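You operate a simulated robot arm through the tools that you are given. There is no shell and no other tool. Be economical: measure what you need, move in short steps, check, and stop when the job is done.

You run a simulated two-armed robot. Do the job below in one go: nothing can be reset, and whatever is moved stays where it is left.

Task
Fold the striped cloth in half, put felt block and purple polish tin in the blue tray, close the tin.

The check looks at the end state, three seconds after you hand in, the way a careful person would. Anything else that was tipped, shoved, dropped, spilled or broken makes it a failure. Flat cloth is picked up by pressing the open fingertips on it (5 to 10 N) and closing them slowly along it; thin cloth reads only 2 to 8 mm in the jaws.

Robot
Two 7-joint arms with two-finger parallel grippers on one trunk, on a base that drives. Base frame: it is fixed to the floor where the robot stands at the start and does not move with it; the origin is under the middle of the robot, x ahead of it, y to its left, z up. Lengths are in mm, angles in degrees, forces in N, time in s.
The left shoulder is at the start at [70, 163, 1257], the right one opposite. With the tool pointing down near the work surface each hand reaches from about 100 to 700 mm from the robot's upright axis, wherever it stands, measured 20 degrees to its own side. Places, roughly: blue tray [1000, -100, 500]; coffee table [700, -100, 500]. Payload 3.43 kg a hand.
Tool frame (each hand has its own): the origin (TCP) lies between the finger pads and is the grasp point; the fingertips stand 34 mm ahead of it; z points along the fingers, y is the line along which they close. Largest opening 128 mm; finger width 24, thickness 12; the body of the gripper, 48 by 130 mm, starts 96 mm behind the TCP.
Orientation is that of the tool frame in the base frame, as a unit quaternion [x, y, z, w]. With the fingers straight down and closing along the base's y, the tool's x points along the base's -x, its y along +y and its z along -z.

Tools
- The arms move only by the tool nudge_tool. It takes "left_deltas", "right_deltas" or both (then of equal length, played together; a hand with none holds still); each is text: rows parted by semicolons, each of 6 numbers parted by spaces: the shift along the tool's x, y, z in mm, then the turn, a rotation vector about the tool's x, y, z in degrees. In form: x y z ax ay az; .... A call has 1 to 10 rows; each row is the pose to reach, as a shift and turn from the pose commanded when the call began, along the tool's axes at that moment. "left_fingers" and "right_fingers" are, for a hand that has rows, the gripper command, from -1 (shut) to 1 (fully open), values between in proportion, set as the call begins (left out, the last holds). Rows are played at 5 a second. More than 50 mm and 8.6 degrees between two rows, or a gripper value outside its range, and nothing of the call is played. A pose out of reach is approached as far as the arm can. The call stops where the force on the tool passes 40 N (or 10 N more than at its start, if that is more) or the arm is blocked; 0.2 s more then pass. The fingers move at their own pace (about 153 mm/s each) and stop on an object; they squeeze with about 21 N. The grip force told is the motor's: it shows also when the fingers shut on nothing. Time passes only in rows, and 0.2 s behind the last, so rows that repeat a pose let the fingers close. The reply holds the time, the measured pose of the TCP, the force on the tool along the base axes, the opening and the grip force, in the units named above and with some noise, with the torque about the TCP (base axes, N m) and any sound that the robot's microphone picked up, and new pictures: "show" is both (left out), scene, wrist or none (wrist: the cameras of the hands that moved).
- Cameras (640 x 400 px; columns grow to the right, rows downward): "scene" is now at [114.3, -7.7, 1451.8]; the picture's right is [-0.11, -0.99, -0.00], its down [-0.85, 0.10, -0.52] and it looks along [0.51, -0.06, -0.86] (base axes); focal length 255 px, centre (320, 200). "left" rides on the left gripper at [76, 11, -160] in its tool frame; the picture's right is [-0.15, 0.99, 0.00], its down [-0.88, -0.13, -0.46] and it looks along [-0.45, -0.07, 0.89] (tool axes); focal length 234 px, centre (320, 200). "right" rides on the right gripper at [76, -11, -160] in its tool frame; the picture's right is [0.15, 0.99, 0.00], its down [-0.88, 0.13, -0.46] and it looks along [-0.45, 0.07, 0.89] (tool axes); focal length 234 px, centre (320, 200). There is no depth. A picture from a camera that has moved, and an enlarged one, comes with that camera's place and axes in the base frame and with its lens.
- raise_lower(by): slides the trunk up (or, below 0, down) by that many mm; the arms and the scene camera ride with it, the base frame stays. It gives what a move gives, with no picture.
- drive_base(legs): drives the robot by 1 to 6 legs, each [ahead, left, turn to the left] in mm, mm and degrees, along the robot's own axes; the way and the turn of a leg run together, so that a leg with both is an arc; at most 1500 mm and 180 degrees a leg. The arms and the cameras ride along, it lands a little off, and it stops where it bumps. It gives what a move gives, and a new picture of the scene camera.
- head_to(pan, tilt): turns the head with the scene camera to pan (to the left, within 86 degrees either way) and tilt (down, from -29 to 69), counted from straight ahead of the robot. It gives what a move gives, and a new picture of the scene camera.
- enlarge(camera, box): a new picture of the part [left, top, right, bottom] of that camera's present view, enlarged. No time passes.
- close_job(): hands the job in; it is judged then, once.

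Go step by step. Nothing tells you exact positions but the pictures and the camera data: compare them with the known pose of the tool, close in by small moves and look again before you grip or let go. The budget is 120 turns and 260 pictures, counting those below and the enlarged ones. Unless the task says otherwise, let go and move clear before handing in.

The tools are called after ">>>" as a command line: name --argument value ..., lists and objects as JSON in quotes. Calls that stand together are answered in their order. nudge_tool: Moves the arms, as the interface text tells. Its arguments: {"type":"object","properties":{"left_deltas":{"type":"string"},"left_fingers":{"type":"number"},"right_deltas":{"type":"string"},"right_fingers":{"type":"number"},"show":{"type":"string","enum":["both","scene","wrist","none"]}},"required":[]} The other tools are called the same way: raise_lower (by) slides the trunk up or down; drive_base (legs) drives the base; head_to (pan, tilt) turns the head that bears the scene camera; enlarge (camera, box) takes an enlarged picture of a part of a camera's view; close_job () hands the job in.

At the start:

```text
t: 0.0
left_tool_pos: [611.1, 139.4, 773.3]
left_ee_rot: [0.0, 1.0, -0.001, 0.0]
left_contact_force: [-0.5, 0.0, 0.1]
left_wrist_torque: [0.01, -0.05, -0.01]
left_gripper_width: 128.0
left_grip_force: 0.0
right_tool_pos: [539.7, -337.9, 809.3]
right_ee_rot: [0.0, 1.0, 0.0, 0.0]
right_contact_force: [0.8, 0.5, -0.3]
right_wrist_torque: [0.04, -0.03, 0.04]
right_gripper_width: 127.8
right_grip_force: 0.0
trunk travel left (down, up): [-737.0, 203.0]
robot x, y, heading: [5.2, 4.0, 0.3]
head pan, tilt: [-6.5, 58.9]
```

scene: 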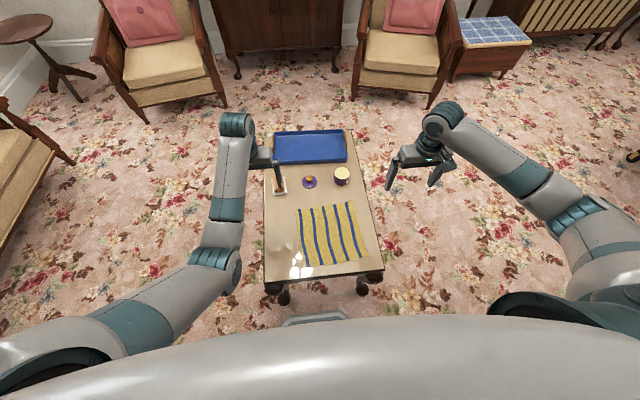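
right: 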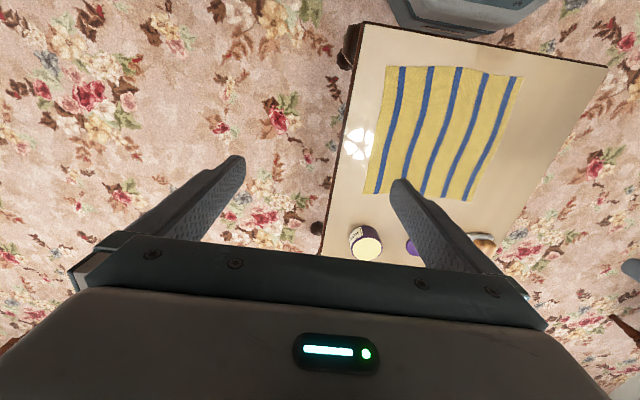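
left: 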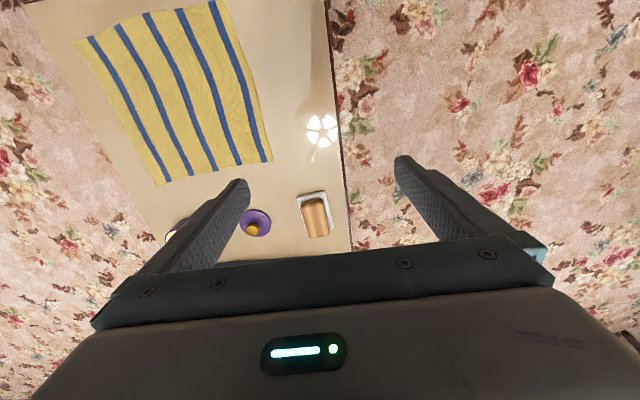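

I see the coffee table with the cloth, a small item on a white dish, a purple tin, a jar, and the blue tray at the far end. I'll take a closer look first.

>>> enlarge --camera "scene" --box '[250, 120, 400, 214]'

>>> enlarge --camera "scene" --box '[250, 190, 400, 284]'

>>> enlarge --camera "left" --box '[150, 150, 350, 275]'

```text
4.26 times, centred on (325, 167) of scene
camera zoom: at [114.3, -7.7, 1451.8], right [-0.11, -0.99, 0.0], down [-0.85, 0.1, -0.52], along [0.51, -0.06, -0.86], focal length 1085 px, centre (299, 340)
```

zoom: 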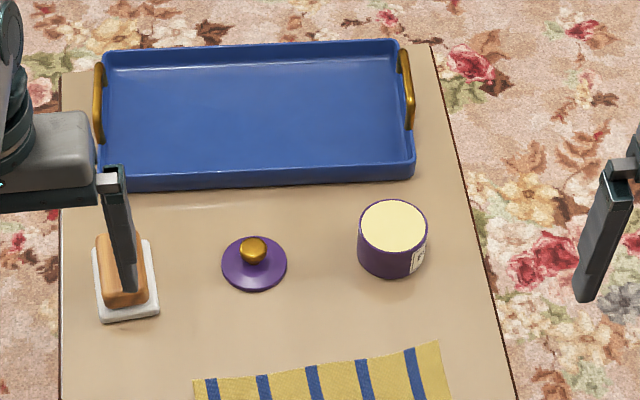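

```text
4.26 times, centred on (325, 237) of scene
camera zoom: at [114.3, -7.7, 1451.8], right [-0.11, -0.99, 0.0], down [-0.85, 0.1, -0.52], along [0.51, -0.06, -0.86], focal length 1085 px, centre (299, 43)
```

zoom: 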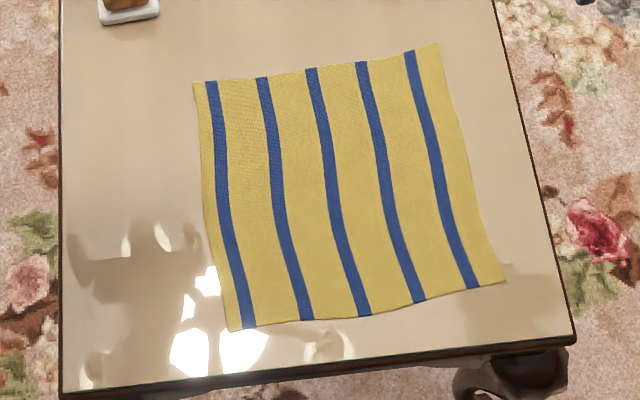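

```text
3.20 times, centred on (250, 212) of left
camera zoom: at [535.1, 151.0, 931.7], right [0.15, 0.99, 0.0], down [0.88, -0.13, 0.46], along [0.45, -0.07, -0.89], focal length 749 px, centre (544, 160)
```

zoom: 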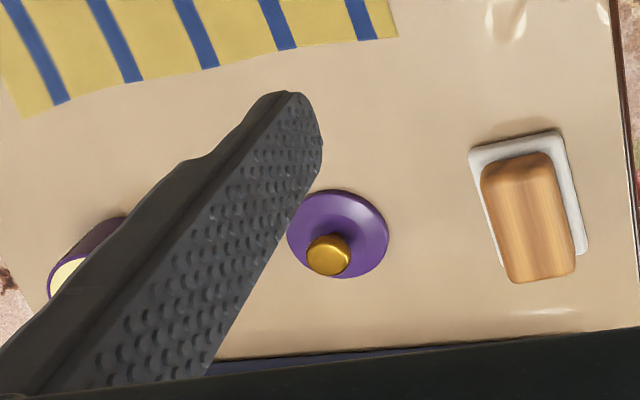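

The felt block (wood-backed eraser) sits near (780,100), the lid near (790,-38), the open tin near (790,-186), and the tray around (985,-60). The cloth covers about x 400–665, y -230–35. I'll fold the cloth first, so both hands go above the near corners with a small opening.

>>> nudge_tool --left_deltas "28 -21 22 0 0 0;56 -42 44 0 0 0;84 -64 66 0 0 0;112 -85 88 0 0 0;140 -106 110 0 0 0;168 -128 132 0 0 0;197 -149 153 0 0 0;197 -149 153 0 0 0" --right_deltas "16 20 27 0 0 0;32 40 54 0 0 0;48 59 81 0 0 0;64 79 108 0 0 0;80 99 135 0 0 0;96 118 162 0 0 0;112 138 189 0 0 0;112 138 189 0 0 0" --left_fingers -0.5 --right_fingers -0.5

```text
t: 2.0
left_tool_pos: [423.5, 52.0, 606.6]
left_ee_rot: [-0.003, 0.999, 0.045, 0.007]
left_contact_force: [-0.4, 0.1, 0.2]
left_wrist_torque: [-0.01, 0.06, -0.02]
left_gripper_width: 32.1
left_grip_force: 0.0
right_tool_pos: [426.1, -200.4, 620.8]
right_ee_rot: [-0.001, 1.0, -0.001, 0.001]
right_contact_force: [0.6, -0.5, -0.5]
right_wrist_torque: [0.02, 0.0, 0.01]
right_gripper_width: 31.8
right_grip_force: 0.0
trunk travel left (down, up): [-737.0, 203.0]
robot x, y, heading: [4.0, 3.2, -0.1]
head pan, tilt: [-6.5, 58.9]
stopped in row 8 (left hand): the arm was blocked; the commanded pose is now the measured one
camera scene: at [113.9, -7.4, 1451.8], right [-0.11, -0.99, 0.0], down [-0.85, 0.1, -0.52], along [0.51, -0.06, -0.86], focal length 255 px, centre (320, 200)
camera right: at [350.2, -212.1, 778.5], right [-0.15, 0.99, 0.0], down [0.88, 0.13, 0.46], along [0.45, 0.07, -0.89], focal length 234 px, centre (320, 200)
camera left: at [344.5, 48.7, 764.9], right [0.14, 0.99, 0.09], down [0.88, -0.17, 0.45], along [0.46, 0.02, -0.89], focal length 234 px, centre (320, 200)
```

scene: 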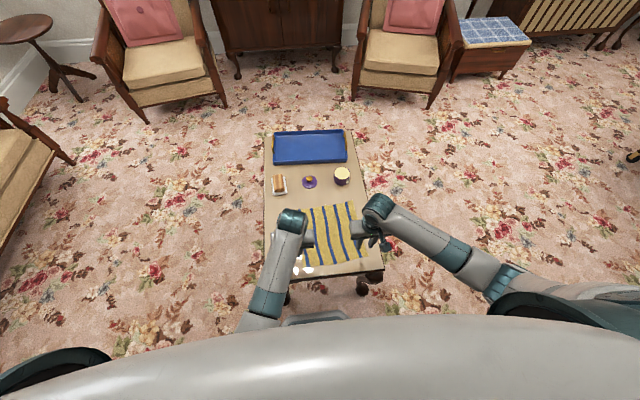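
right: 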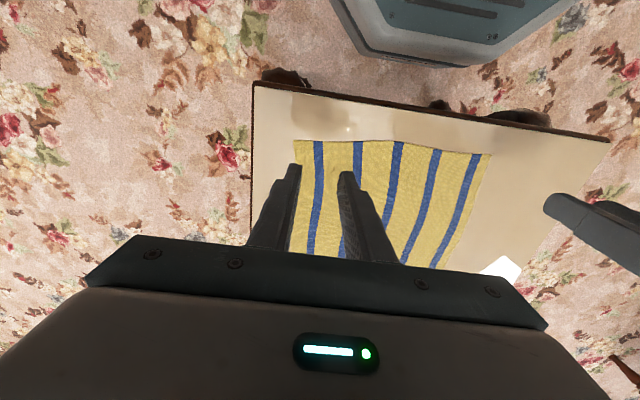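
left: 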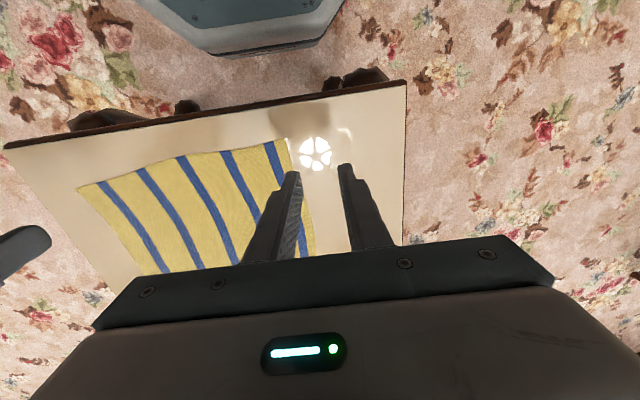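

The left arm ran into its limit crossing the midline. I'll shift the base 100 mm to the right so the cloth is centred in front of me.

>>> drive_base --legs '[[0, -100, 0]]'

```text
t: 3.1
left_tool_pos: [422.7, -46.9, 606.1]
left_ee_rot: [-0.004, 0.999, 0.045, 0.008]
left_contact_force: [0.0, -0.6, -0.1]
left_wrist_torque: [0.02, -0.02, 0.0]
left_gripper_width: 31.9
left_grip_force: 0.0
right_tool_pos: [429.2, -298.8, 619.5]
right_ee_rot: [-0.002, 1.0, 0.0, 0.0]
right_contact_force: [0.0, -0.5, -0.1]
right_wrist_torque: [0.0, -0.01, 0.0]
right_gripper_width: 31.8
right_grip_force: 0.0
trunk travel left (down, up): [-737.0, 203.0]
robot x, y, heading: [1.3, -98.9, 0.0]
head pan, tilt: [-6.5, 58.9]
camera scene: at [114.3, -107.0, 1451.8], right [-0.11, -0.99, 0.0], down [-0.85, 0.1, -0.52], along [0.51, -0.06, -0.86], focal length 255 px, centre (320, 200)
```

scene: 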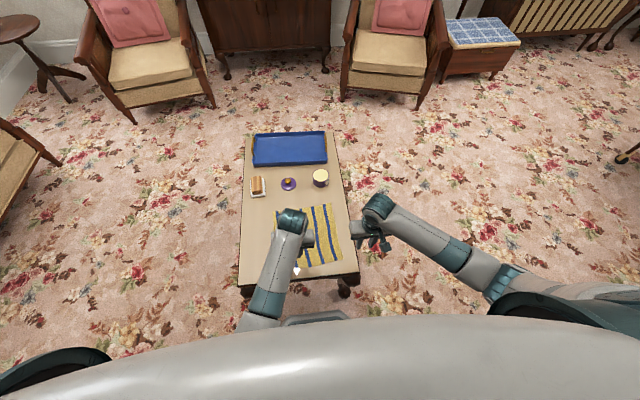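

I'll bring both hands above the near corners again and level the left tool.

>>> nudge_tool --left_deltas "3 18 -5 2.6 0.4 0.2;7 38 -10.6 5.2 0.9 0.5;7 38 -10.6 5.2 0.9 0.5;7 38 -10.6 5.2 0.9 0.5" --right_deltas "0 33 0 0 0 0;0 66 0 0 0 0;0 99 0 0 0 0;0 99 0 0 0 0" --show "wrist"

```text
t: 4.2
left_tool_pos: [415.4, -9.4, 622.0]
left_ee_rot: [0.0, 1.0, 0.0, -0.001]
left_contact_force: [0.4, -0.7, -0.2]
left_wrist_torque: [0.01, -0.01, 0.02]
left_gripper_width: 31.9
left_grip_force: 0.2
right_tool_pos: [427.1, -199.8, 620.1]
right_ee_rot: [-0.001, 1.0, 0.0, 0.0]
right_contact_force: [-0.4, 0.4, 0.1]
right_wrist_torque: [-0.01, -0.02, -0.01]
right_gripper_width: 32.2
right_grip_force: 0.0
trunk travel left (down, up): [-737.0, 203.0]
robot x, y, heading: [-3.8, -103.2, -0.2]
head pan, tilt: [-6.5, 58.9]
camera right: at [349.4, -211.3, 777.7], right [-0.15, 0.99, 0.0], down [0.88, 0.13, 0.46], along [0.45, 0.07, -0.89], focal length 234 px, centre (320, 200)
camera left: at [339.3, 1.7, 781.0], right [0.15, 0.99, 0.0], down [0.88, -0.13, 0.45], along [0.45, -0.07, -0.89], focal length 234 px, centre (320, 200)
```

right: 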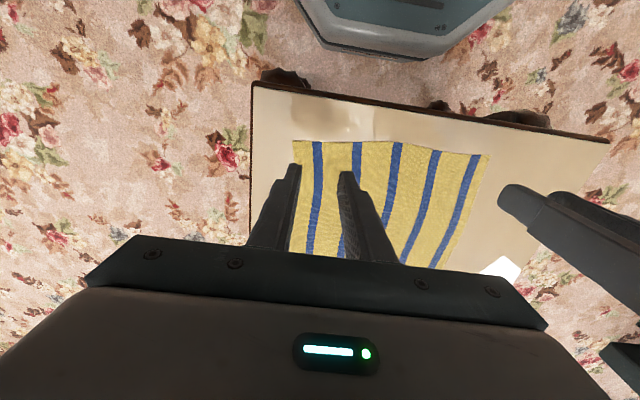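
left: 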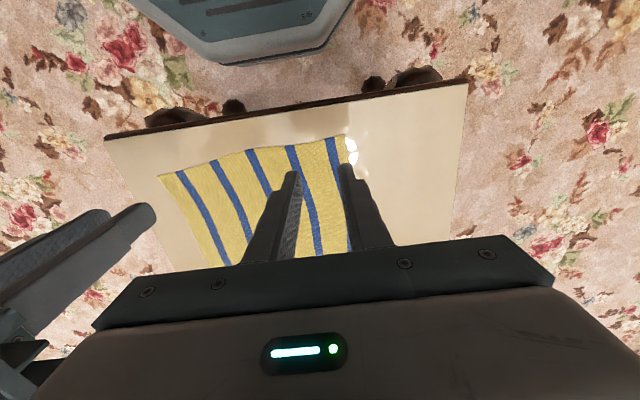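

Corner D is at about (404,20) and C at about (420,-230). I'll shift both hands slightly inward and come down to just above the cloth.

>>> nudge_tool --left_deltas "-6 -6 30 0 0 0;-6 -6 60 0 0 0;-6 -6 92 0 0 0;-6 -6 92 0 0 0" --right_deltas "-7 7 30 0 0 0;-7 7 60 0 0 0;-7 7 90 0 0 0;-7 7 90 0 0 0" --show "wrist"

```text
t: 5.2
left_tool_pos: [421.7, -14.7, 529.2]
left_ee_rot: [0.0, 1.0, 0.0, 0.0]
left_contact_force: [0.2, 0.8, -0.4]
left_wrist_torque: [0.0, -0.01, -0.05]
left_gripper_width: 31.8
left_grip_force: 0.2
right_tool_pos: [434.4, -193.1, 528.4]
right_ee_rot: [-0.002, 1.0, 0.0, 0.0]
right_contact_force: [-0.4, 0.1, -0.7]
right_wrist_torque: [-0.04, -0.01, -0.02]
right_gripper_width: 32.2
right_grip_force: 0.1
trunk travel left (down, up): [-737.0, 203.0]
robot x, y, heading: [2.4, -96.4, 0.1]
head pan, tilt: [-6.5, 58.9]
camera right: at [357.7, -204.5, 688.0], right [-0.15, 0.99, 0.0], down [0.88, 0.13, 0.46], along [0.45, 0.07, -0.89], focal length 234 px, centre (320, 200)
camera left: at [345.2, -2.5, 688.6], right [0.15, 0.99, 0.0], down [0.88, -0.13, 0.46], along [0.45, -0.07, -0.89], focal length 234 px, centre (320, 200)
```

right: 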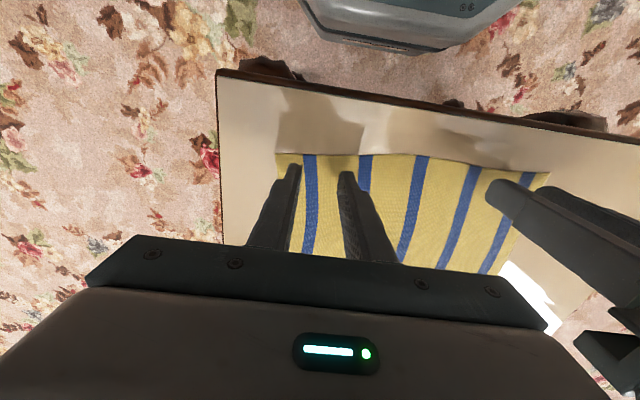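
left: 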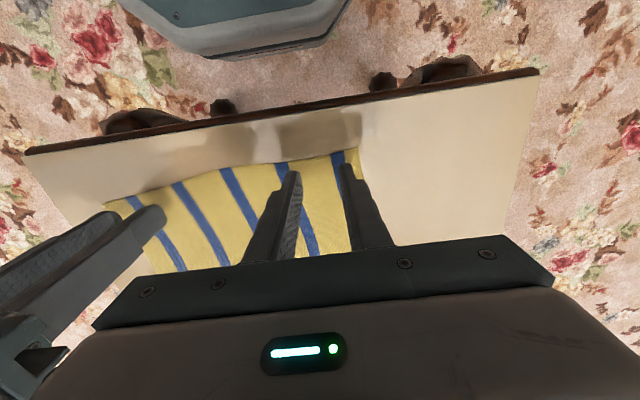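

Both hands are well placed inside the corners. Now I'll press down gently.

>>> nudge_tool --left_deltas "0 0 8 0 0 0;0 0 12 0 0 0;0 0 14 0 0 0;0 0 14 0 0 0" --right_deltas "0 0 8 0 0 0;0 0 12 0 0 0;0 0 14 0 0 0;0 0 14 0 0 0" --show "none"

```text
t: 6.2
left_tool_pos: [422.4, -14.9, 514.6]
left_ee_rot: [0.0, 1.0, 0.0, -0.002]
left_contact_force: [-0.7, -0.4, 0.8]
left_wrist_torque: [0.02, 0.02, 0.03]
left_gripper_width: 31.9
left_grip_force: 0.2
right_tool_pos: [434.4, -191.8, 517.1]
right_ee_rot: [-0.001, 1.0, 0.0, 0.001]
right_contact_force: [-0.3, 0.3, -0.1]
right_wrist_torque: [0.0, 0.02, -0.01]
right_gripper_width: 31.8
right_grip_force: 0.1
trunk travel left (down, up): [-737.0, 203.0]
robot x, y, heading: [-1.0, -99.8, 0.3]
head pan, tilt: [-6.5, 58.9]
```

>>> nudge_tool --left_deltas "0 0 1 0 0 0;0 0 2 0 0 0;0 0 2 0 0 0" --right_deltas "0 0 1 0 0 0;0 0 2 0 0 0;0 0 2 0 0 0" --show "none"

```text
t: 7.0
left_tool_pos: [422.1, -15.9, 515.6]
left_ee_rot: [0.0, 1.0, 0.0, 0.002]
left_contact_force: [-0.1, 3.1, 27.2]
left_wrist_torque: [0.11, 0.22, 0.02]
left_gripper_width: 32.0
left_grip_force: 0.1
right_tool_pos: [434.0, -192.2, 514.2]
right_ee_rot: [-0.002, 1.0, 0.0, 0.001]
right_contact_force: [1.0, -1.3, 6.7]
right_wrist_torque: [-0.02, 0.03, 0.02]
right_gripper_width: 32.0
right_grip_force: 0.0
trunk travel left (down, up): [-737.0, 203.0]
robot x, y, heading: [1.8, -99.1, 0.2]
head pan, tilt: [-6.5, 58.9]
```

>>> nudge_tool --left_deltas "0 0 -1 0 0 0;0 0 -1 0 0 0" --right_deltas "0 0 0 0 0 0;0 0 0 0 0 0" --show "none"

```text
t: 7.5
left_tool_pos: [420.9, -16.6, 515.2]
left_ee_rot: [0.0, 1.0, 0.0, 0.0]
left_contact_force: [2.0, 0.4, 15.4]
left_wrist_torque: [0.07, 0.03, -0.04]
left_gripper_width: 31.9
left_grip_force: 0.0
right_tool_pos: [434.5, -190.4, 515.4]
right_ee_rot: [0.0, 1.0, 0.001, 0.002]
right_contact_force: [-1.3, -2.2, 19.7]
right_wrist_torque: [-0.08, 0.18, 0.02]
right_gripper_width: 31.9
right_grip_force: 0.1
trunk travel left (down, up): [-737.0, 203.0]
robot x, y, heading: [2.8, -100.7, 0.1]
head pan, tilt: [-6.5, 58.9]
```

>>> nudge_tool --left_deltas "0 0 -0.6 0 0 0;0 0 -0.6 0 0 0;0 0 -0.6 0 0 0" --right_deltas "0 0 -0.9 0 0 0;0 0 -0.9 0 0 0;0 0 -0.9 0 0 0" --show "none"

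```text
t: 8.3
left_tool_pos: [421.9, -16.0, 515.9]
left_ee_rot: [-0.001, 1.0, 0.0, 0.0]
left_contact_force: [0.9, -0.6, 9.7]
left_wrist_torque: [-0.01, 0.03, 0.0]
left_gripper_width: 32.0
left_grip_force: 0.1
right_tool_pos: [434.8, -191.4, 516.0]
right_ee_rot: [-0.002, 1.0, 0.0, 0.001]
right_contact_force: [1.3, 0.3, 14.9]
right_wrist_torque: [0.01, 0.12, -0.03]
right_gripper_width: 31.8
right_grip_force: 0.0
trunk travel left (down, up): [-737.0, 203.0]
robot x, y, heading: [2.2, -98.4, -0.1]
head pan, tilt: [-6.5, 58.9]
```

Left is at about 10 N and right at 15 N. I'll ease off a little and start closing slowly.

>>> nudge_tool --left_deltas "0 0 -0.1 0 0 0;0 0 -0.1 0 0 0" --right_deltas "0 0 -0.5 0 0 0;0 0 -0.5 0 0 0" --left_fingers -0.58 --right_fingers -0.58 --show "none"

>>> nudge_tool --left_deltas "0 0 0 0 0 0" --right_deltas "0 0 0 0 0 0" --left_fingers -0.68 --right_fingers -0.68 --show "none"

>>> nudge_tool --left_deltas "0 0 0 0 0 0" --right_deltas "0 0 0 0 0 0" --left_fingers -0.78 --right_fingers -0.78

```text
t: 8.9
left_tool_pos: [420.8, -16.4, 514.3]
left_ee_rot: [0.0, 1.0, 0.0, 0.0]
left_contact_force: [-2.2, -1.0, 12.0]
left_wrist_torque: [0.01, 0.15, -0.03]
left_gripper_width: 26.0
left_grip_force: 0.1
right_tool_pos: [433.8, -192.5, 513.9]
right_ee_rot: [-0.001, 1.0, 0.0, 0.0]
right_contact_force: [1.0, 0.6, 5.0]
right_wrist_torque: [0.02, 0.0, -0.01]
right_gripper_width: 26.6
right_grip_force: 0.0
trunk travel left (down, up): [-737.0, 203.0]
robot x, y, heading: [-2.6, -99.3, -0.2]
head pan, tilt: [-6.5, 58.9]
```

```text
t: 9.3
left_tool_pos: [422.5, -16.6, 515.3]
left_ee_rot: [0.0, 1.0, 0.0, 0.0]
left_contact_force: [-1.2, -0.7, 10.4]
left_wrist_torque: [-0.02, 0.05, -0.01]
left_gripper_width: 19.8
left_grip_force: 0.1
right_tool_pos: [432.7, -191.8, 515.9]
right_ee_rot: [-0.002, 1.0, 0.0, 0.0]
right_contact_force: [-0.2, 0.1, 4.4]
right_wrist_torque: [0.01, 0.08, 0.0]
right_gripper_width: 20.3
right_grip_force: 0.0
trunk travel left (down, up): [-737.0, 203.0]
robot x, y, heading: [0.2, -103.8, -0.3]
head pan, tilt: [-6.5, 58.9]
```

```text
t: 9.8
left_tool_pos: [421.5, -15.9, 515.3]
left_ee_rot: [-0.001, 1.0, 0.0, 0.0]
left_contact_force: [0.3, -1.2, 11.2]
left_wrist_torque: [-0.04, 0.1, 0.01]
left_gripper_width: 13.6
left_grip_force: 0.1
right_tool_pos: [434.2, -191.3, 514.3]
right_ee_rot: [-0.001, 1.0, 0.0, 0.001]
right_contact_force: [-0.7, 0.6, 2.9]
right_wrist_torque: [0.04, 0.07, 0.01]
right_gripper_width: 14.1
right_grip_force: 0.3
trunk travel left (down, up): [-737.0, 203.0]
robot x, y, heading: [0.1, -98.4, 0.2]
head pan, tilt: [-6.5, 58.9]
camera scene: at [113.2, -106.3, 1451.9], right [-0.11, -0.99, 0.0], down [-0.85, 0.1, -0.52], along [0.51, -0.06, -0.86], focal length 255 px, centre (320, 200)
camera right: at [357.1, -204.5, 673.4], right [-0.15, 0.99, 0.0], down [0.88, 0.13, 0.46], along [0.45, 0.07, -0.89], focal length 234 px, centre (320, 200)
camera left: at [345.2, -4.7, 674.1], right [0.15, 0.99, 0.0], down [0.88, -0.13, 0.46], along [0.45, -0.07, -0.89], focal length 234 px, centre (320, 200)
```

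scene: 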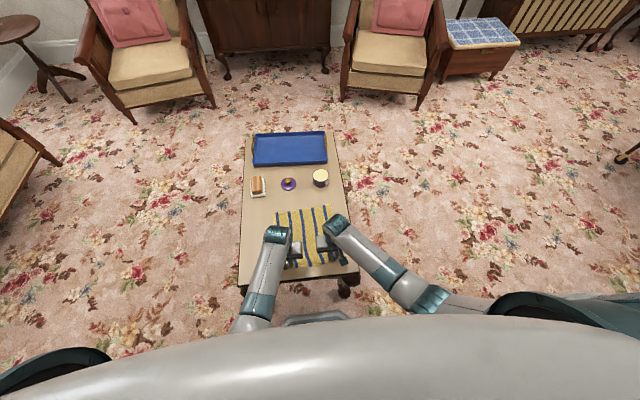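
right: 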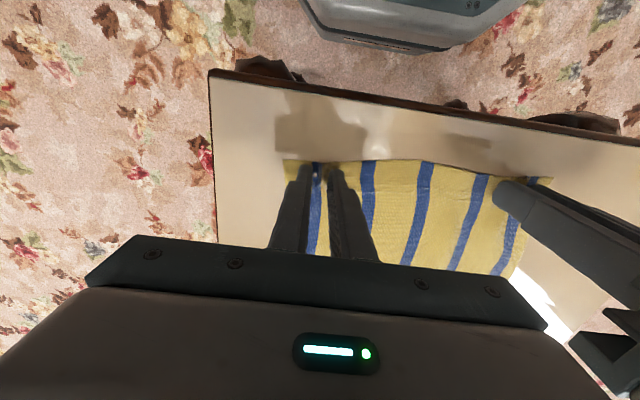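
left: 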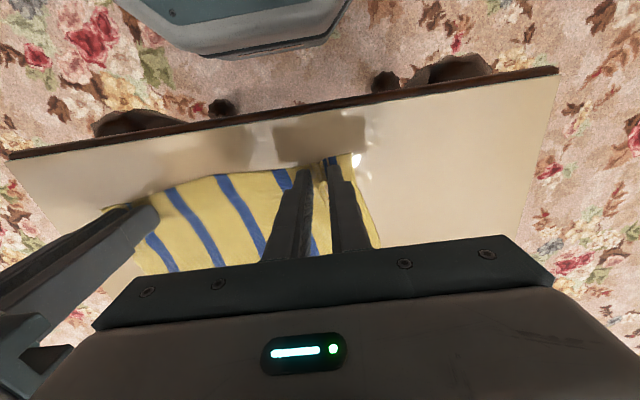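

The cloth is gathering between the fingers. I'll keep closing in small steps, pressing the right hand slightly more.

>>> nudge_tool --left_deltas "0 0 0 0 0 0" --right_deltas "0 0 0.25 0 0 0" --left_fingers -0.86 --right_fingers -0.86 --show "none"

>>> nudge_tool --left_deltas "0 0 0 0 0 0" --right_deltas "0 0 0 0 0 0" --left_fingers -0.93 --right_fingers -0.93 --show "none"

>>> nudge_tool --left_deltas "0 0 0 0 0 0;0 0 0 0 0 0" --right_deltas "0 0 0 0 0 0;0 0 0 0 0 0" --left_fingers -1 --right_fingers -1 --show "wrist"

```text
t: 10.2
left_tool_pos: [422.1, -16.9, 515.5]
left_ee_rot: [0.0, 1.0, 0.0, 0.0]
left_contact_force: [-0.8, -1.2, 11.8]
left_wrist_torque: [-0.06, 0.1, -0.01]
left_gripper_width: 8.7
left_grip_force: 0.0
right_tool_pos: [432.2, -193.1, 516.2]
right_ee_rot: [-0.001, 1.0, 0.0, 0.0]
right_contact_force: [1.3, 0.9, 0.1]
right_wrist_torque: [0.02, 0.01, -0.01]
right_gripper_width: 9.4
right_grip_force: 0.8
trunk travel left (down, up): [-737.0, 203.0]
robot x, y, heading: [0.3, -96.8, 0.0]
head pan, tilt: [-6.5, 58.9]
```

```text
t: 10.6
left_tool_pos: [422.7, -15.8, 515.3]
left_ee_rot: [0.0, 1.0, 0.0, 0.0]
left_contact_force: [-0.2, -1.6, 10.7]
left_wrist_torque: [-0.07, 0.05, -0.03]
left_gripper_width: 5.3
left_grip_force: 1.0
right_tool_pos: [434.0, -191.5, 516.0]
right_ee_rot: [-0.003, 1.0, 0.0, 0.001]
right_contact_force: [-0.7, 3.0, 3.8]
right_wrist_torque: [0.14, -0.01, 0.0]
right_gripper_width: 1.9
right_grip_force: 8.0
trunk travel left (down, up): [-737.0, 203.0]
robot x, y, heading: [0.8, -99.9, -0.1]
head pan, tilt: [-6.5, 58.9]
```

```text
t: 11.2
left_tool_pos: [422.6, -16.3, 514.8]
left_ee_rot: [0.0, 1.0, -0.001, -0.001]
left_contact_force: [1.2, -4.2, 9.7]
left_wrist_torque: [-0.07, 0.05, -0.05]
left_gripper_width: 1.9
left_grip_force: 21.2
right_tool_pos: [433.6, -191.3, 516.0]
right_ee_rot: [-0.001, 1.0, 0.0, 0.001]
right_contact_force: [-0.7, 3.3, 3.0]
right_wrist_torque: [0.12, 0.03, 0.01]
right_gripper_width: 1.6
right_grip_force: 21.1
trunk travel left (down, up): [-737.0, 203.0]
robot x, y, heading: [0.4, -98.1, 0.0]
head pan, tilt: [-6.5, 58.9]
camera right: at [357.3, -203.6, 674.1], right [-0.15, 0.99, 0.0], down [0.88, 0.13, 0.46], along [0.45, 0.07, -0.89], focal length 234 px, centre (320, 200)
camera left: at [345.2, -4.7, 674.1], right [0.15, 0.99, 0.0], down [0.88, -0.13, 0.46], along [0.45, -0.07, -0.89], focal length 234 px, centre (320, 200)
```

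right: 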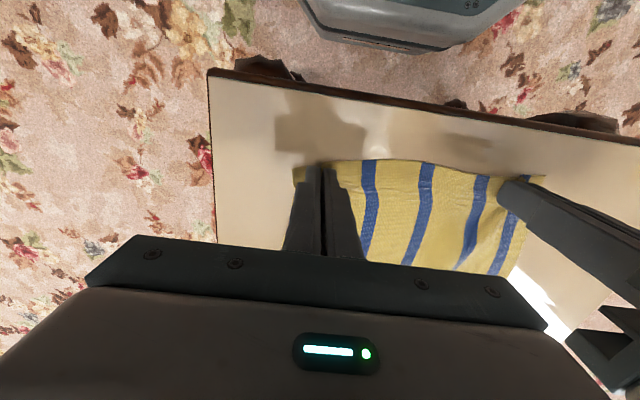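
left: 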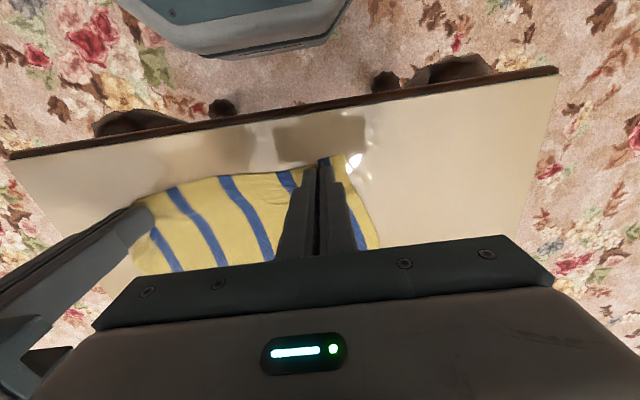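

Widths read about 2 mm, which suggests cloth in the jaws. I'll lift slightly and look.

>>> nudge_tool --left_deltas "-5 0 -20 0 0 0;-10 0 -40 0 0 0;-10 0 -40 0 0 0" --right_deltas "-5 0 -20 0 0 0;-10 0 -40 0 0 0;-10 0 -40 0 0 0"

```text
t: 11.9
left_tool_pos: [432.2, -15.2, 554.7]
left_ee_rot: [0.001, 1.0, 0.0, -0.001]
left_contact_force: [-0.2, -4.0, 1.2]
left_wrist_torque: [-0.15, -0.02, -0.04]
left_gripper_width: 1.9
left_grip_force: 20.8
right_tool_pos: [444.3, -191.3, 555.8]
right_ee_rot: [-0.002, 1.0, -0.001, 0.001]
right_contact_force: [-0.2, 3.4, -0.4]
right_wrist_torque: [0.14, 0.0, 0.01]
right_gripper_width: 1.5
right_grip_force: 21.0
trunk travel left (down, up): [-737.0, 203.0]
robot x, y, heading: [-2.3, -98.8, 0.2]
head pan, tilt: [-6.5, 58.9]
camera scene: at [114.5, -106.2, 1451.7], right [-0.11, -0.99, 0.0], down [-0.85, 0.1, -0.52], along [0.51, -0.06, -0.86], focal length 255 px, centre (320, 200)
camera right: at [367.9, -203.5, 713.9], right [-0.15, 0.99, 0.0], down [0.88, 0.13, 0.46], along [0.45, 0.07, -0.89], focal length 234 px, centre (320, 200)
camera left: at [355.8, -4.7, 714.2], right [0.15, 0.99, 0.0], down [0.88, -0.13, 0.45], along [0.45, -0.07, -0.89], focal length 234 px, centre (320, 200)
```

scene: 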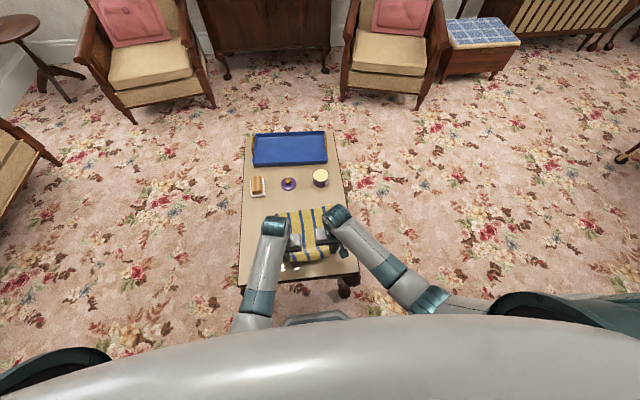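
right: 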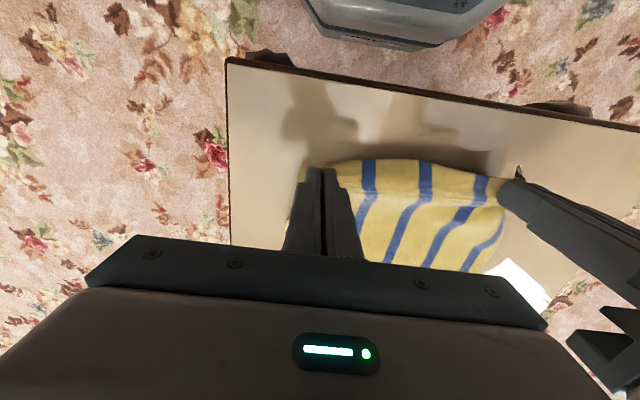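
left: 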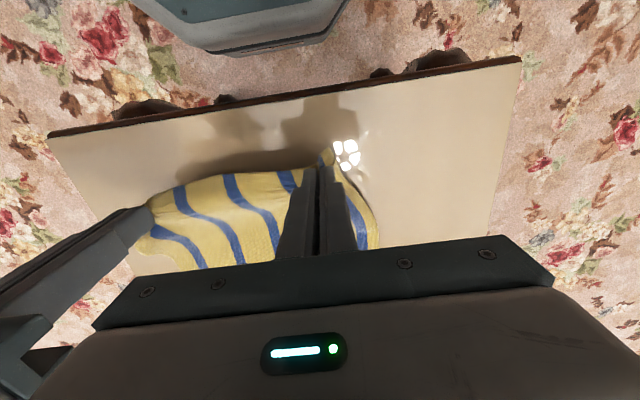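

Both corners are held. Now I'll swing them in an arc over the far edge.

>>> nudge_tool --left_deltas "-12 1 -18 0 0 0;-24 1.5 -34 0 0 0;-40 2 -46 0 0 0;-56 3 -55 0 0 0;-76 4 -61 0 0 0;-95 5 -65 0 0 0;-115 6 -64 0 0 0;-135 7.5 -61 0 0 0;-150 8.5 -56 0 0 0;-162 9 -51 0 0 0" --right_deltas "-12 1 -18 0 0 0;-24 1.5 -34 0 0 0;-40 2 -46 0 0 0;-56 3 -55 0 0 0;-76 4 -61 0 0 0;-95 5 -65 0 0 0;-115 6 -64 0 0 0;-135 7.5 -61 0 0 0;-150 8.5 -56 0 0 0;-162 9 -51 0 0 0"

```text
t: 14.2
left_tool_pos: [595.1, -7.6, 605.2]
left_ee_rot: [0.0, 1.0, -0.001, -0.001]
left_contact_force: [0.6, -1.8, 0.0]
left_wrist_torque: [-0.06, -0.02, 0.02]
left_gripper_width: 2.0
left_grip_force: 21.5
right_tool_pos: [606.1, -183.4, 606.2]
right_ee_rot: [-0.002, 1.0, -0.001, -0.001]
right_contact_force: [-0.4, 2.1, -0.9]
right_wrist_torque: [0.04, 0.01, -0.02]
right_gripper_width: 1.7
right_grip_force: 20.9
trunk travel left (down, up): [-737.0, 203.0]
robot x, y, heading: [0.7, -101.0, 0.3]
head pan, tilt: [-6.5, 58.9]
camera scene: at [115.5, -105.5, 1451.7], right [-0.11, -0.99, 0.0], down [-0.85, 0.1, -0.52], along [0.51, -0.06, -0.86], focal length 255 px, centre (320, 200)
camera right: at [529.9, -194.7, 763.4], right [-0.15, 0.99, 0.0], down [0.88, 0.13, 0.46], along [0.45, 0.07, -0.89], focal length 234 px, centre (320, 200)
camera left: at [519.6, 4.5, 764.1], right [0.15, 0.99, 0.0], down [0.88, -0.13, 0.45], along [0.45, -0.07, -0.89], focal length 234 px, centre (320, 200)
```

scene: 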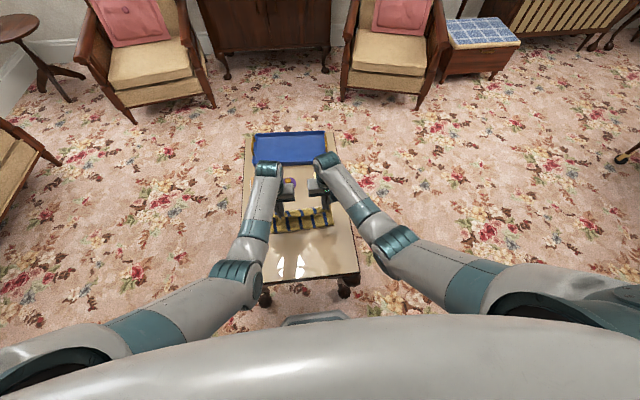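
right: 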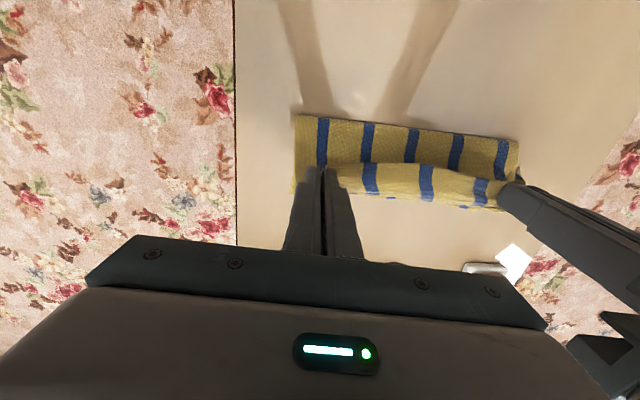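
left: 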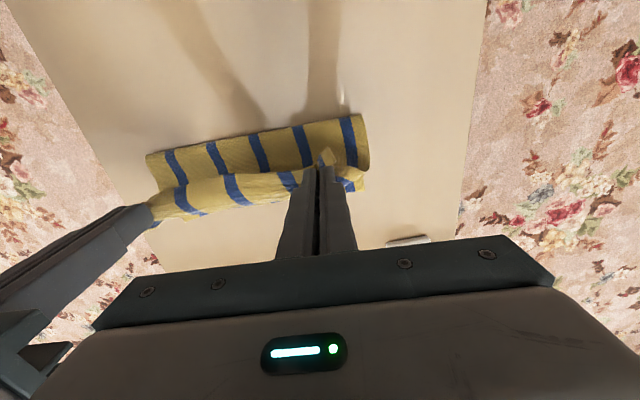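

>>> nudge_tool --left_deltas "-14 1 10 0 0 0;-26 2 20 0 0 0;-37 2.5 32 0 0 0;-45 3 44 0 0 0;-51 4 56 0 0 0;-55 4 68 0 0 0;-56 4 78 0 0 0;-56 4 83 0 0 0" --right_deltas "-14 1 10 0 0 0;-26 2 20 0 0 0;-37 2.5 32 0 0 0;-45 3 44 0 0 0;-51 4 56 0 0 0;-55 4 68 0 0 0;-56 4 78 0 0 0;-56 4 83 0 0 0"

```text
t: 15.9
left_tool_pos: [642.3, -1.2, 529.8]
left_ee_rot: [0.0, 1.0, -0.001, 0.0]
left_contact_force: [0.6, -6.6, 1.2]
left_wrist_torque: [-0.18, -0.03, -0.04]
left_gripper_width: 1.9
left_grip_force: 20.3
left hand out of reach, approached as far as the arm can: row 7, 8
right_tool_pos: [648.6, -180.6, 540.0]
right_ee_rot: [-0.002, 1.0, -0.001, 0.0]
right_contact_force: [-0.3, 6.4, -0.6]
right_wrist_torque: [0.22, 0.0, 0.0]
right_gripper_width: 1.7
right_grip_force: 20.8
right hand out of reach, approached as far as the arm can: row 5, 6, 7, 8
trunk travel left (down, up): [-737.0, 203.0]
robot x, y, heading: [-0.8, -101.0, 0.1]
head pan, tilt: [-6.5, 58.9]
camera scene: at [114.3, -106.1, 1451.8], right [-0.11, -0.99, 0.0], down [-0.85, 0.1, -0.52], along [0.51, -0.06, -0.86], focal length 255 px, centre (320, 200)
camera right: at [571.9, -192.5, 698.4], right [-0.15, 0.99, 0.0], down [0.88, 0.13, 0.46], along [0.45, 0.07, -0.89], focal length 234 px, centre (320, 200)
camera left: at [565.9, 10.5, 688.6], right [0.15, 0.99, 0.0], down [0.88, -0.13, 0.46], along [0.45, -0.07, -0.89], focal length 234 px, centre (320, 200)
```

scene: 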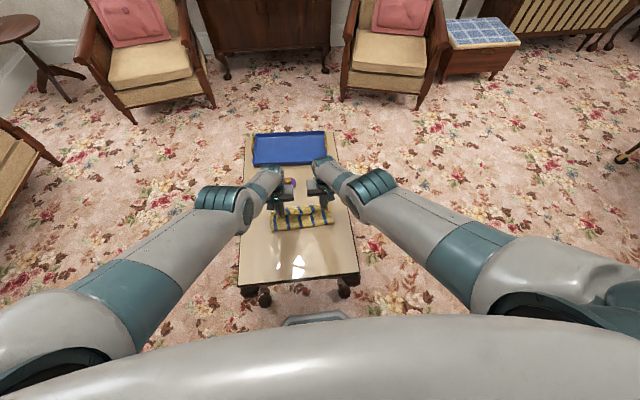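
right: 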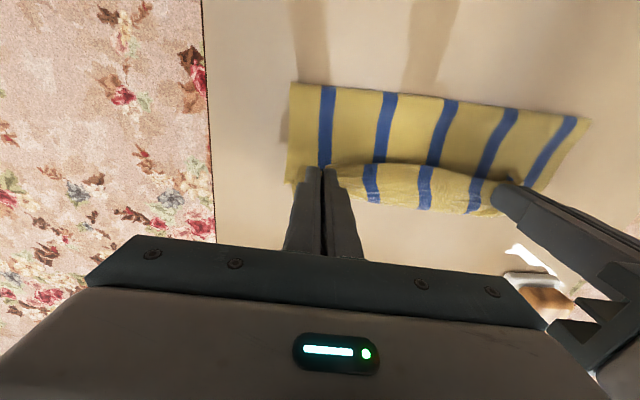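
left: 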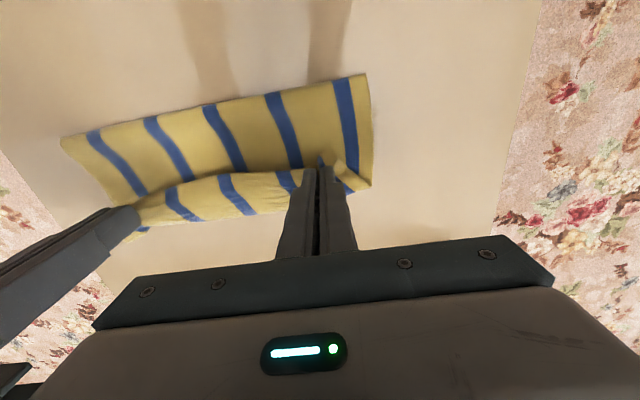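

I'm slightly short on reach. I'll pull the hands back a little, drive forward 40 mm (there is clearance before the table), then set the edge down.

>>> nudge_tool --left_deltas "15 0 -5 0 0 0;30 0 -10 0 0 0;30 0 -10 0 0 0" --right_deltas "12 0 0 0 0 0;24 0 0 0 0 0;24 0 0 0 0 0" --show "none"

>>> drive_base --legs '[[40, 0, 0]]'

```text
t: 16.8
left_tool_pos: [635.1, -4.2, 524.4]
left_ee_rot: [0.0, 1.0, 0.0, -0.003]
left_contact_force: [-0.9, -6.1, 1.0]
left_wrist_torque: [-0.18, 0.05, -0.06]
left_gripper_width: 1.9
left_grip_force: 20.7
left hand out of reach, approached as far as the arm can: row 1, 2, 3
right_tool_pos: [622.8, -181.7, 540.4]
right_ee_rot: [-0.001, 1.0, 0.0, 0.0]
right_contact_force: [1.3, 5.1, -0.5]
right_wrist_torque: [0.17, -0.01, -0.01]
right_gripper_width: 1.8
right_grip_force: 21.2
trunk travel left (down, up): [-737.0, 203.0]
robot x, y, heading: [-1.9, -95.4, 0.1]
head pan, tilt: [-6.5, 58.9]
```

```text
t: 17.6
left_tool_pos: [674.6, -2.6, 525.4]
left_ee_rot: [0.0, 1.0, 0.0, -0.001]
left_contact_force: [-0.8, -5.2, 0.3]
left_wrist_torque: [-0.21, 0.03, -0.06]
left_gripper_width: 2.1
left_grip_force: 21.6
right_tool_pos: [662.0, -181.4, 540.7]
right_ee_rot: [-0.001, 1.0, 0.0, 0.0]
right_contact_force: [0.6, 4.9, -0.5]
right_wrist_torque: [0.18, -0.04, 0.04]
right_gripper_width: 1.6
right_grip_force: 21.0
trunk travel left (down, up): [-737.0, 203.0]
robot x, y, heading: [40.5, -99.9, -0.0]
head pan, tilt: [-6.5, 58.9]
camera scene: at [153.8, -106.0, 1451.9], right [-0.11, -0.99, 0.0], down [-0.85, 0.1, -0.52], along [0.51, -0.06, -0.86], focal length 255 px, centre (320, 200)
```

scene: 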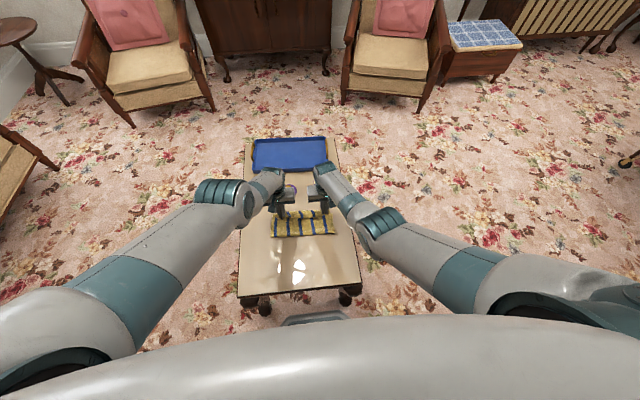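

>>> nudge_tool --left_deltas "10 0 0 0 0 0;10 0 0 0 0 0" --right_deltas "0 0 10 0 0 0;0 0 10 0 0 0" --show "none"

```text
t: 18.2
left_tool_pos: [670.1, -5.2, 520.1]
left_ee_rot: [0.001, 1.0, 0.0, -0.004]
left_contact_force: [-0.1, -2.8, -0.3]
left_wrist_torque: [-0.09, 0.02, -0.02]
left_gripper_width: 2.0
left_grip_force: 21.2
left hand out of reach, approached as far as the arm can: row 1, 2
right_tool_pos: [662.6, -181.5, 529.5]
right_ee_rot: [-0.002, 1.0, 0.0, 0.0]
right_contact_force: [0.0, 3.0, -0.6]
right_wrist_torque: [0.09, 0.01, -0.01]
right_gripper_width: 1.8
right_grip_force: 20.4
trunk travel left (down, up): [-737.0, 203.0]
robot x, y, heading: [36.8, -98.8, -0.2]
head pan, tilt: [-6.5, 58.9]
```

>>> nudge_tool --left_deltas "10 0 -5 0 0 0;20 0 -10 0 0 0;20 0 -10 0 0 0" --show "none"

```text
t: 19.0
left_tool_pos: [665.8, -7.4, 518.0]
left_ee_rot: [-0.001, 1.0, 0.0, -0.002]
left_contact_force: [-0.3, -1.6, 0.4]
left_wrist_torque: [-0.03, 0.0, -0.02]
left_gripper_width: 1.7
left_grip_force: 21.0
left hand out of reach, approached as far as the arm can: row 1, 2, 3
right_tool_pos: [663.3, -181.7, 530.3]
right_ee_rot: [-0.001, 1.0, -0.001, 0.001]
right_contact_force: [0.0, 2.7, 0.3]
right_wrist_torque: [0.09, 0.0, -0.01]
right_gripper_width: 1.6
right_grip_force: 20.9
trunk travel left (down, up): [-737.0, 203.0]
robot x, y, heading: [37.0, -100.2, 0.0]
head pan, tilt: [-6.5, 58.9]
```

>>> nudge_tool --left_deltas "10 5 -10 0 0 0;20 5 -20 0 0 0;20 5 -30 0 0 0;20 5 -30 0 0 0" --show "wrist"

```text
t: 20.0
left_tool_pos: [673.7, -9.8, 525.7]
left_ee_rot: [0.0, 1.0, 0.0, -0.002]
left_contact_force: [1.0, -0.5, 0.0]
left_wrist_torque: [-0.03, -0.02, -0.03]
left_gripper_width: 2.0
left_grip_force: 21.0
left hand out of reach, approached as far as the arm can: row 1, 2, 3, 4
right_tool_pos: [663.0, -180.6, 530.5]
right_ee_rot: [-0.001, 1.0, 0.0, 0.0]
right_contact_force: [0.0, 0.2, 0.8]
right_wrist_torque: [0.03, -0.02, -0.01]
right_gripper_width: 1.4
right_grip_force: 20.7
trunk travel left (down, up): [-737.0, 203.0]
robot x, y, heading: [38.7, -97.0, -0.2]
head pan, tilt: [-6.5, 58.9]
camera left: at [597.1, 1.7, 684.4], right [0.15, 0.99, 0.0], down [0.88, -0.13, 0.45], along [0.45, -0.07, -0.89], focal length 234 px, centre (320, 200)
```

left: 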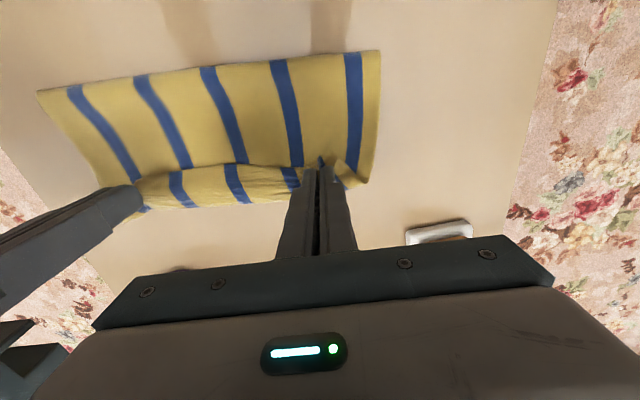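

The cloth shifted slightly forward as a whole, which is harmless. I'll check the right side's alignment while lowering that hand a little.

>>> nudge_tool --right_deltas "0 0 4 0 0 0;0 0 6 0 0 0" --show "wrist"

>>> enlarge --camera "left" --box '[120, 100, 440, 300]'

>>> enlarge --camera "right" --box '[220, 100, 540, 300]'

```text
t: 20.6
left_tool_pos: [673.7, -9.5, 524.7]
left_ee_rot: [0.0, 1.0, 0.0, -0.001]
left_contact_force: [-0.1, 0.0, 0.0]
left_wrist_torque: [-0.03, -0.02, 0.0]
left_gripper_width: 1.8
left_grip_force: 20.6
right_tool_pos: [662.6, -181.6, 523.2]
right_ee_rot: [-0.001, 1.0, 0.0, 0.001]
right_contact_force: [0.7, 2.0, 0.5]
right_wrist_torque: [0.03, 0.01, -0.02]
right_gripper_width: 1.7
right_grip_force: 21.4
trunk travel left (down, up): [-737.0, 203.0]
robot x, y, heading: [38.2, -99.3, 0.2]
head pan, tilt: [-6.5, 58.9]
camera right: at [585.5, -193.8, 682.3], right [-0.15, 0.99, 0.0], down [0.88, 0.13, 0.46], along [0.45, 0.07, -0.89], focal length 234 px, centre (320, 200)
```

right: 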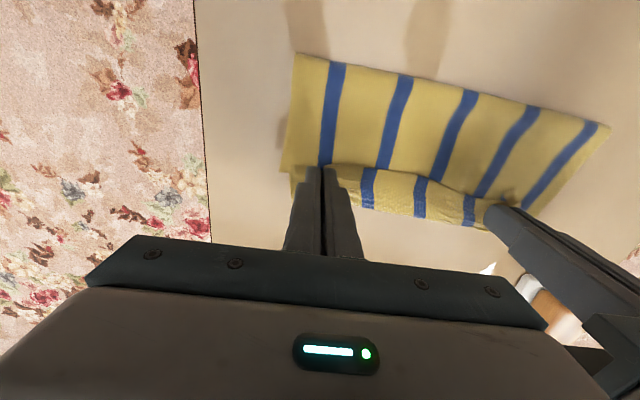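

```text
2.00 times, centred on (280, 200) of left
camera zoom: at [597.1, 1.6, 684.5], right [0.15, 0.99, 0.0], down [0.88, -0.13, 0.45], along [0.45, -0.07, -0.89], focal length 468 px, centre (400, 200)
```

zoom: 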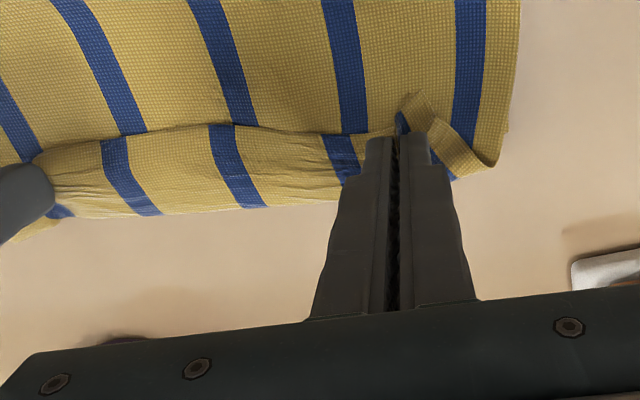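

```text
2.00 times, centred on (380, 200) of right
camera zoom: at [585.5, -193.8, 682.3], right [-0.15, 0.99, 0.0], down [0.88, 0.13, 0.46], along [0.45, 0.07, -0.89], focal length 468 px, centre (200, 200)
```

zoom: 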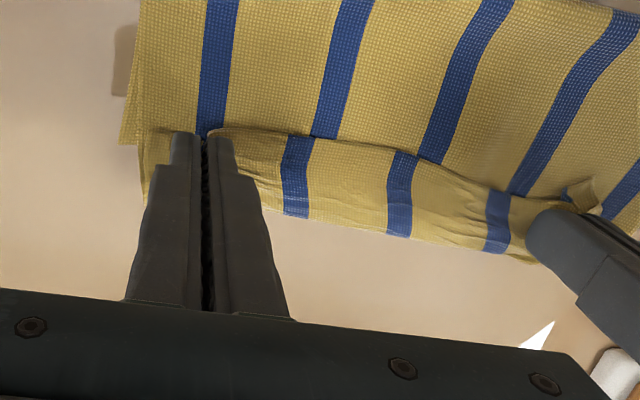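

I pulled the top layer about 40 mm too far, so the fold line sits too far forward. I'm still holding both corners, so I'll roll it back with an upward-backward arc and re-lay it shorter.

>>> nudge_tool --left_deltas "0 0 -15 0 0 0;0 0 -30 0 0 0;8 0 -45 0 0 0;20 0 -60 0 0 0;40 0 -68 0 0 0;60 0 -76 0 0 0;60 0 -76 0 0 0" --right_deltas "0 0 -15 0 0 0;0 0 -30 0 0 0;8 0 -45 0 0 0;20 0 -60 0 0 0;40 0 -68 0 0 0;60 0 -76 0 0 0;60 0 -76 0 0 0"

```text
t: 22.2
left_tool_pos: [686.9, -31.3, 549.4]
left_ee_rot: [0.0, 1.0, -0.001, -0.002]
left_contact_force: [-2.5, -3.9, 1.3]
left_wrist_torque: [-0.18, 0.09, -0.07]
left_gripper_width: 1.9
left_grip_force: 20.9
left hand out of reach, approached as far as the arm can: row 1, 2, 3, 4, 5, 6, 7
right_tool_pos: [602.4, -181.2, 599.6]
right_ee_rot: [0.0, 1.0, 0.0, 0.0]
right_contact_force: [3.1, 3.2, -1.4]
right_wrist_torque: [0.14, -0.08, 0.01]
right_gripper_width: 1.7
right_grip_force: 21.0
trunk travel left (down, up): [-737.0, 203.0]
robot x, y, heading: [39.6, -98.3, 0.3]
head pan, tilt: [-6.5, 58.9]
camera scene: at [154.8, -105.7, 1451.7], right [-0.11, -0.99, 0.0], down [-0.85, 0.1, -0.52], along [0.51, -0.06, -0.86], focal length 255 px, centre (320, 200)
camera right: at [526.0, -192.7, 757.9], right [-0.15, 0.99, 0.0], down [0.88, 0.13, 0.46], along [0.45, 0.07, -0.89], focal length 234 px, centre (320, 200)
camera left: at [611.4, -19.9, 707.9], right [0.15, 0.99, 0.0], down [0.88, -0.13, 0.45], along [0.45, -0.07, -0.89], focal length 234 px, centre (320, 200)
```

scene: 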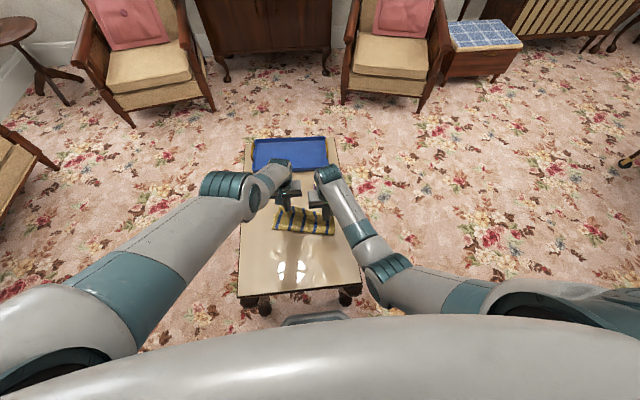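
right: 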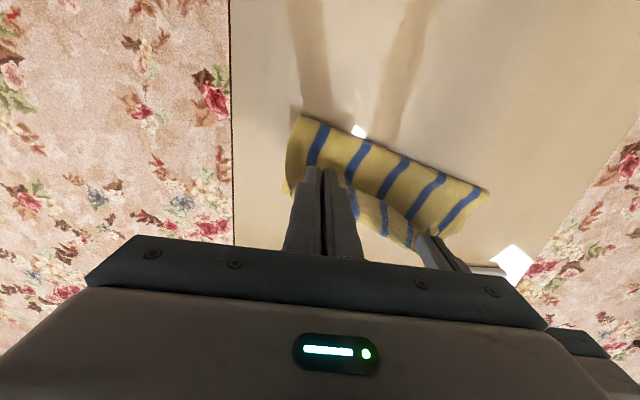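
left: 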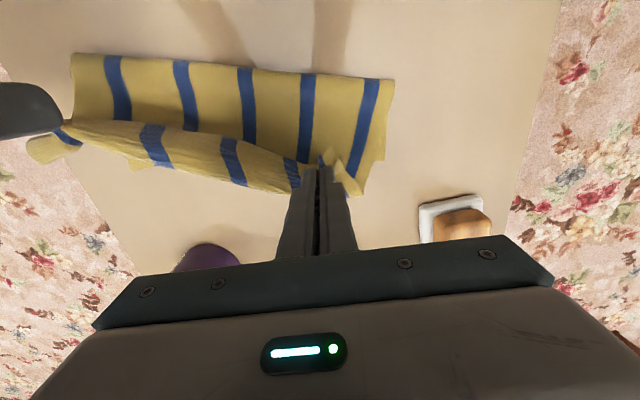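

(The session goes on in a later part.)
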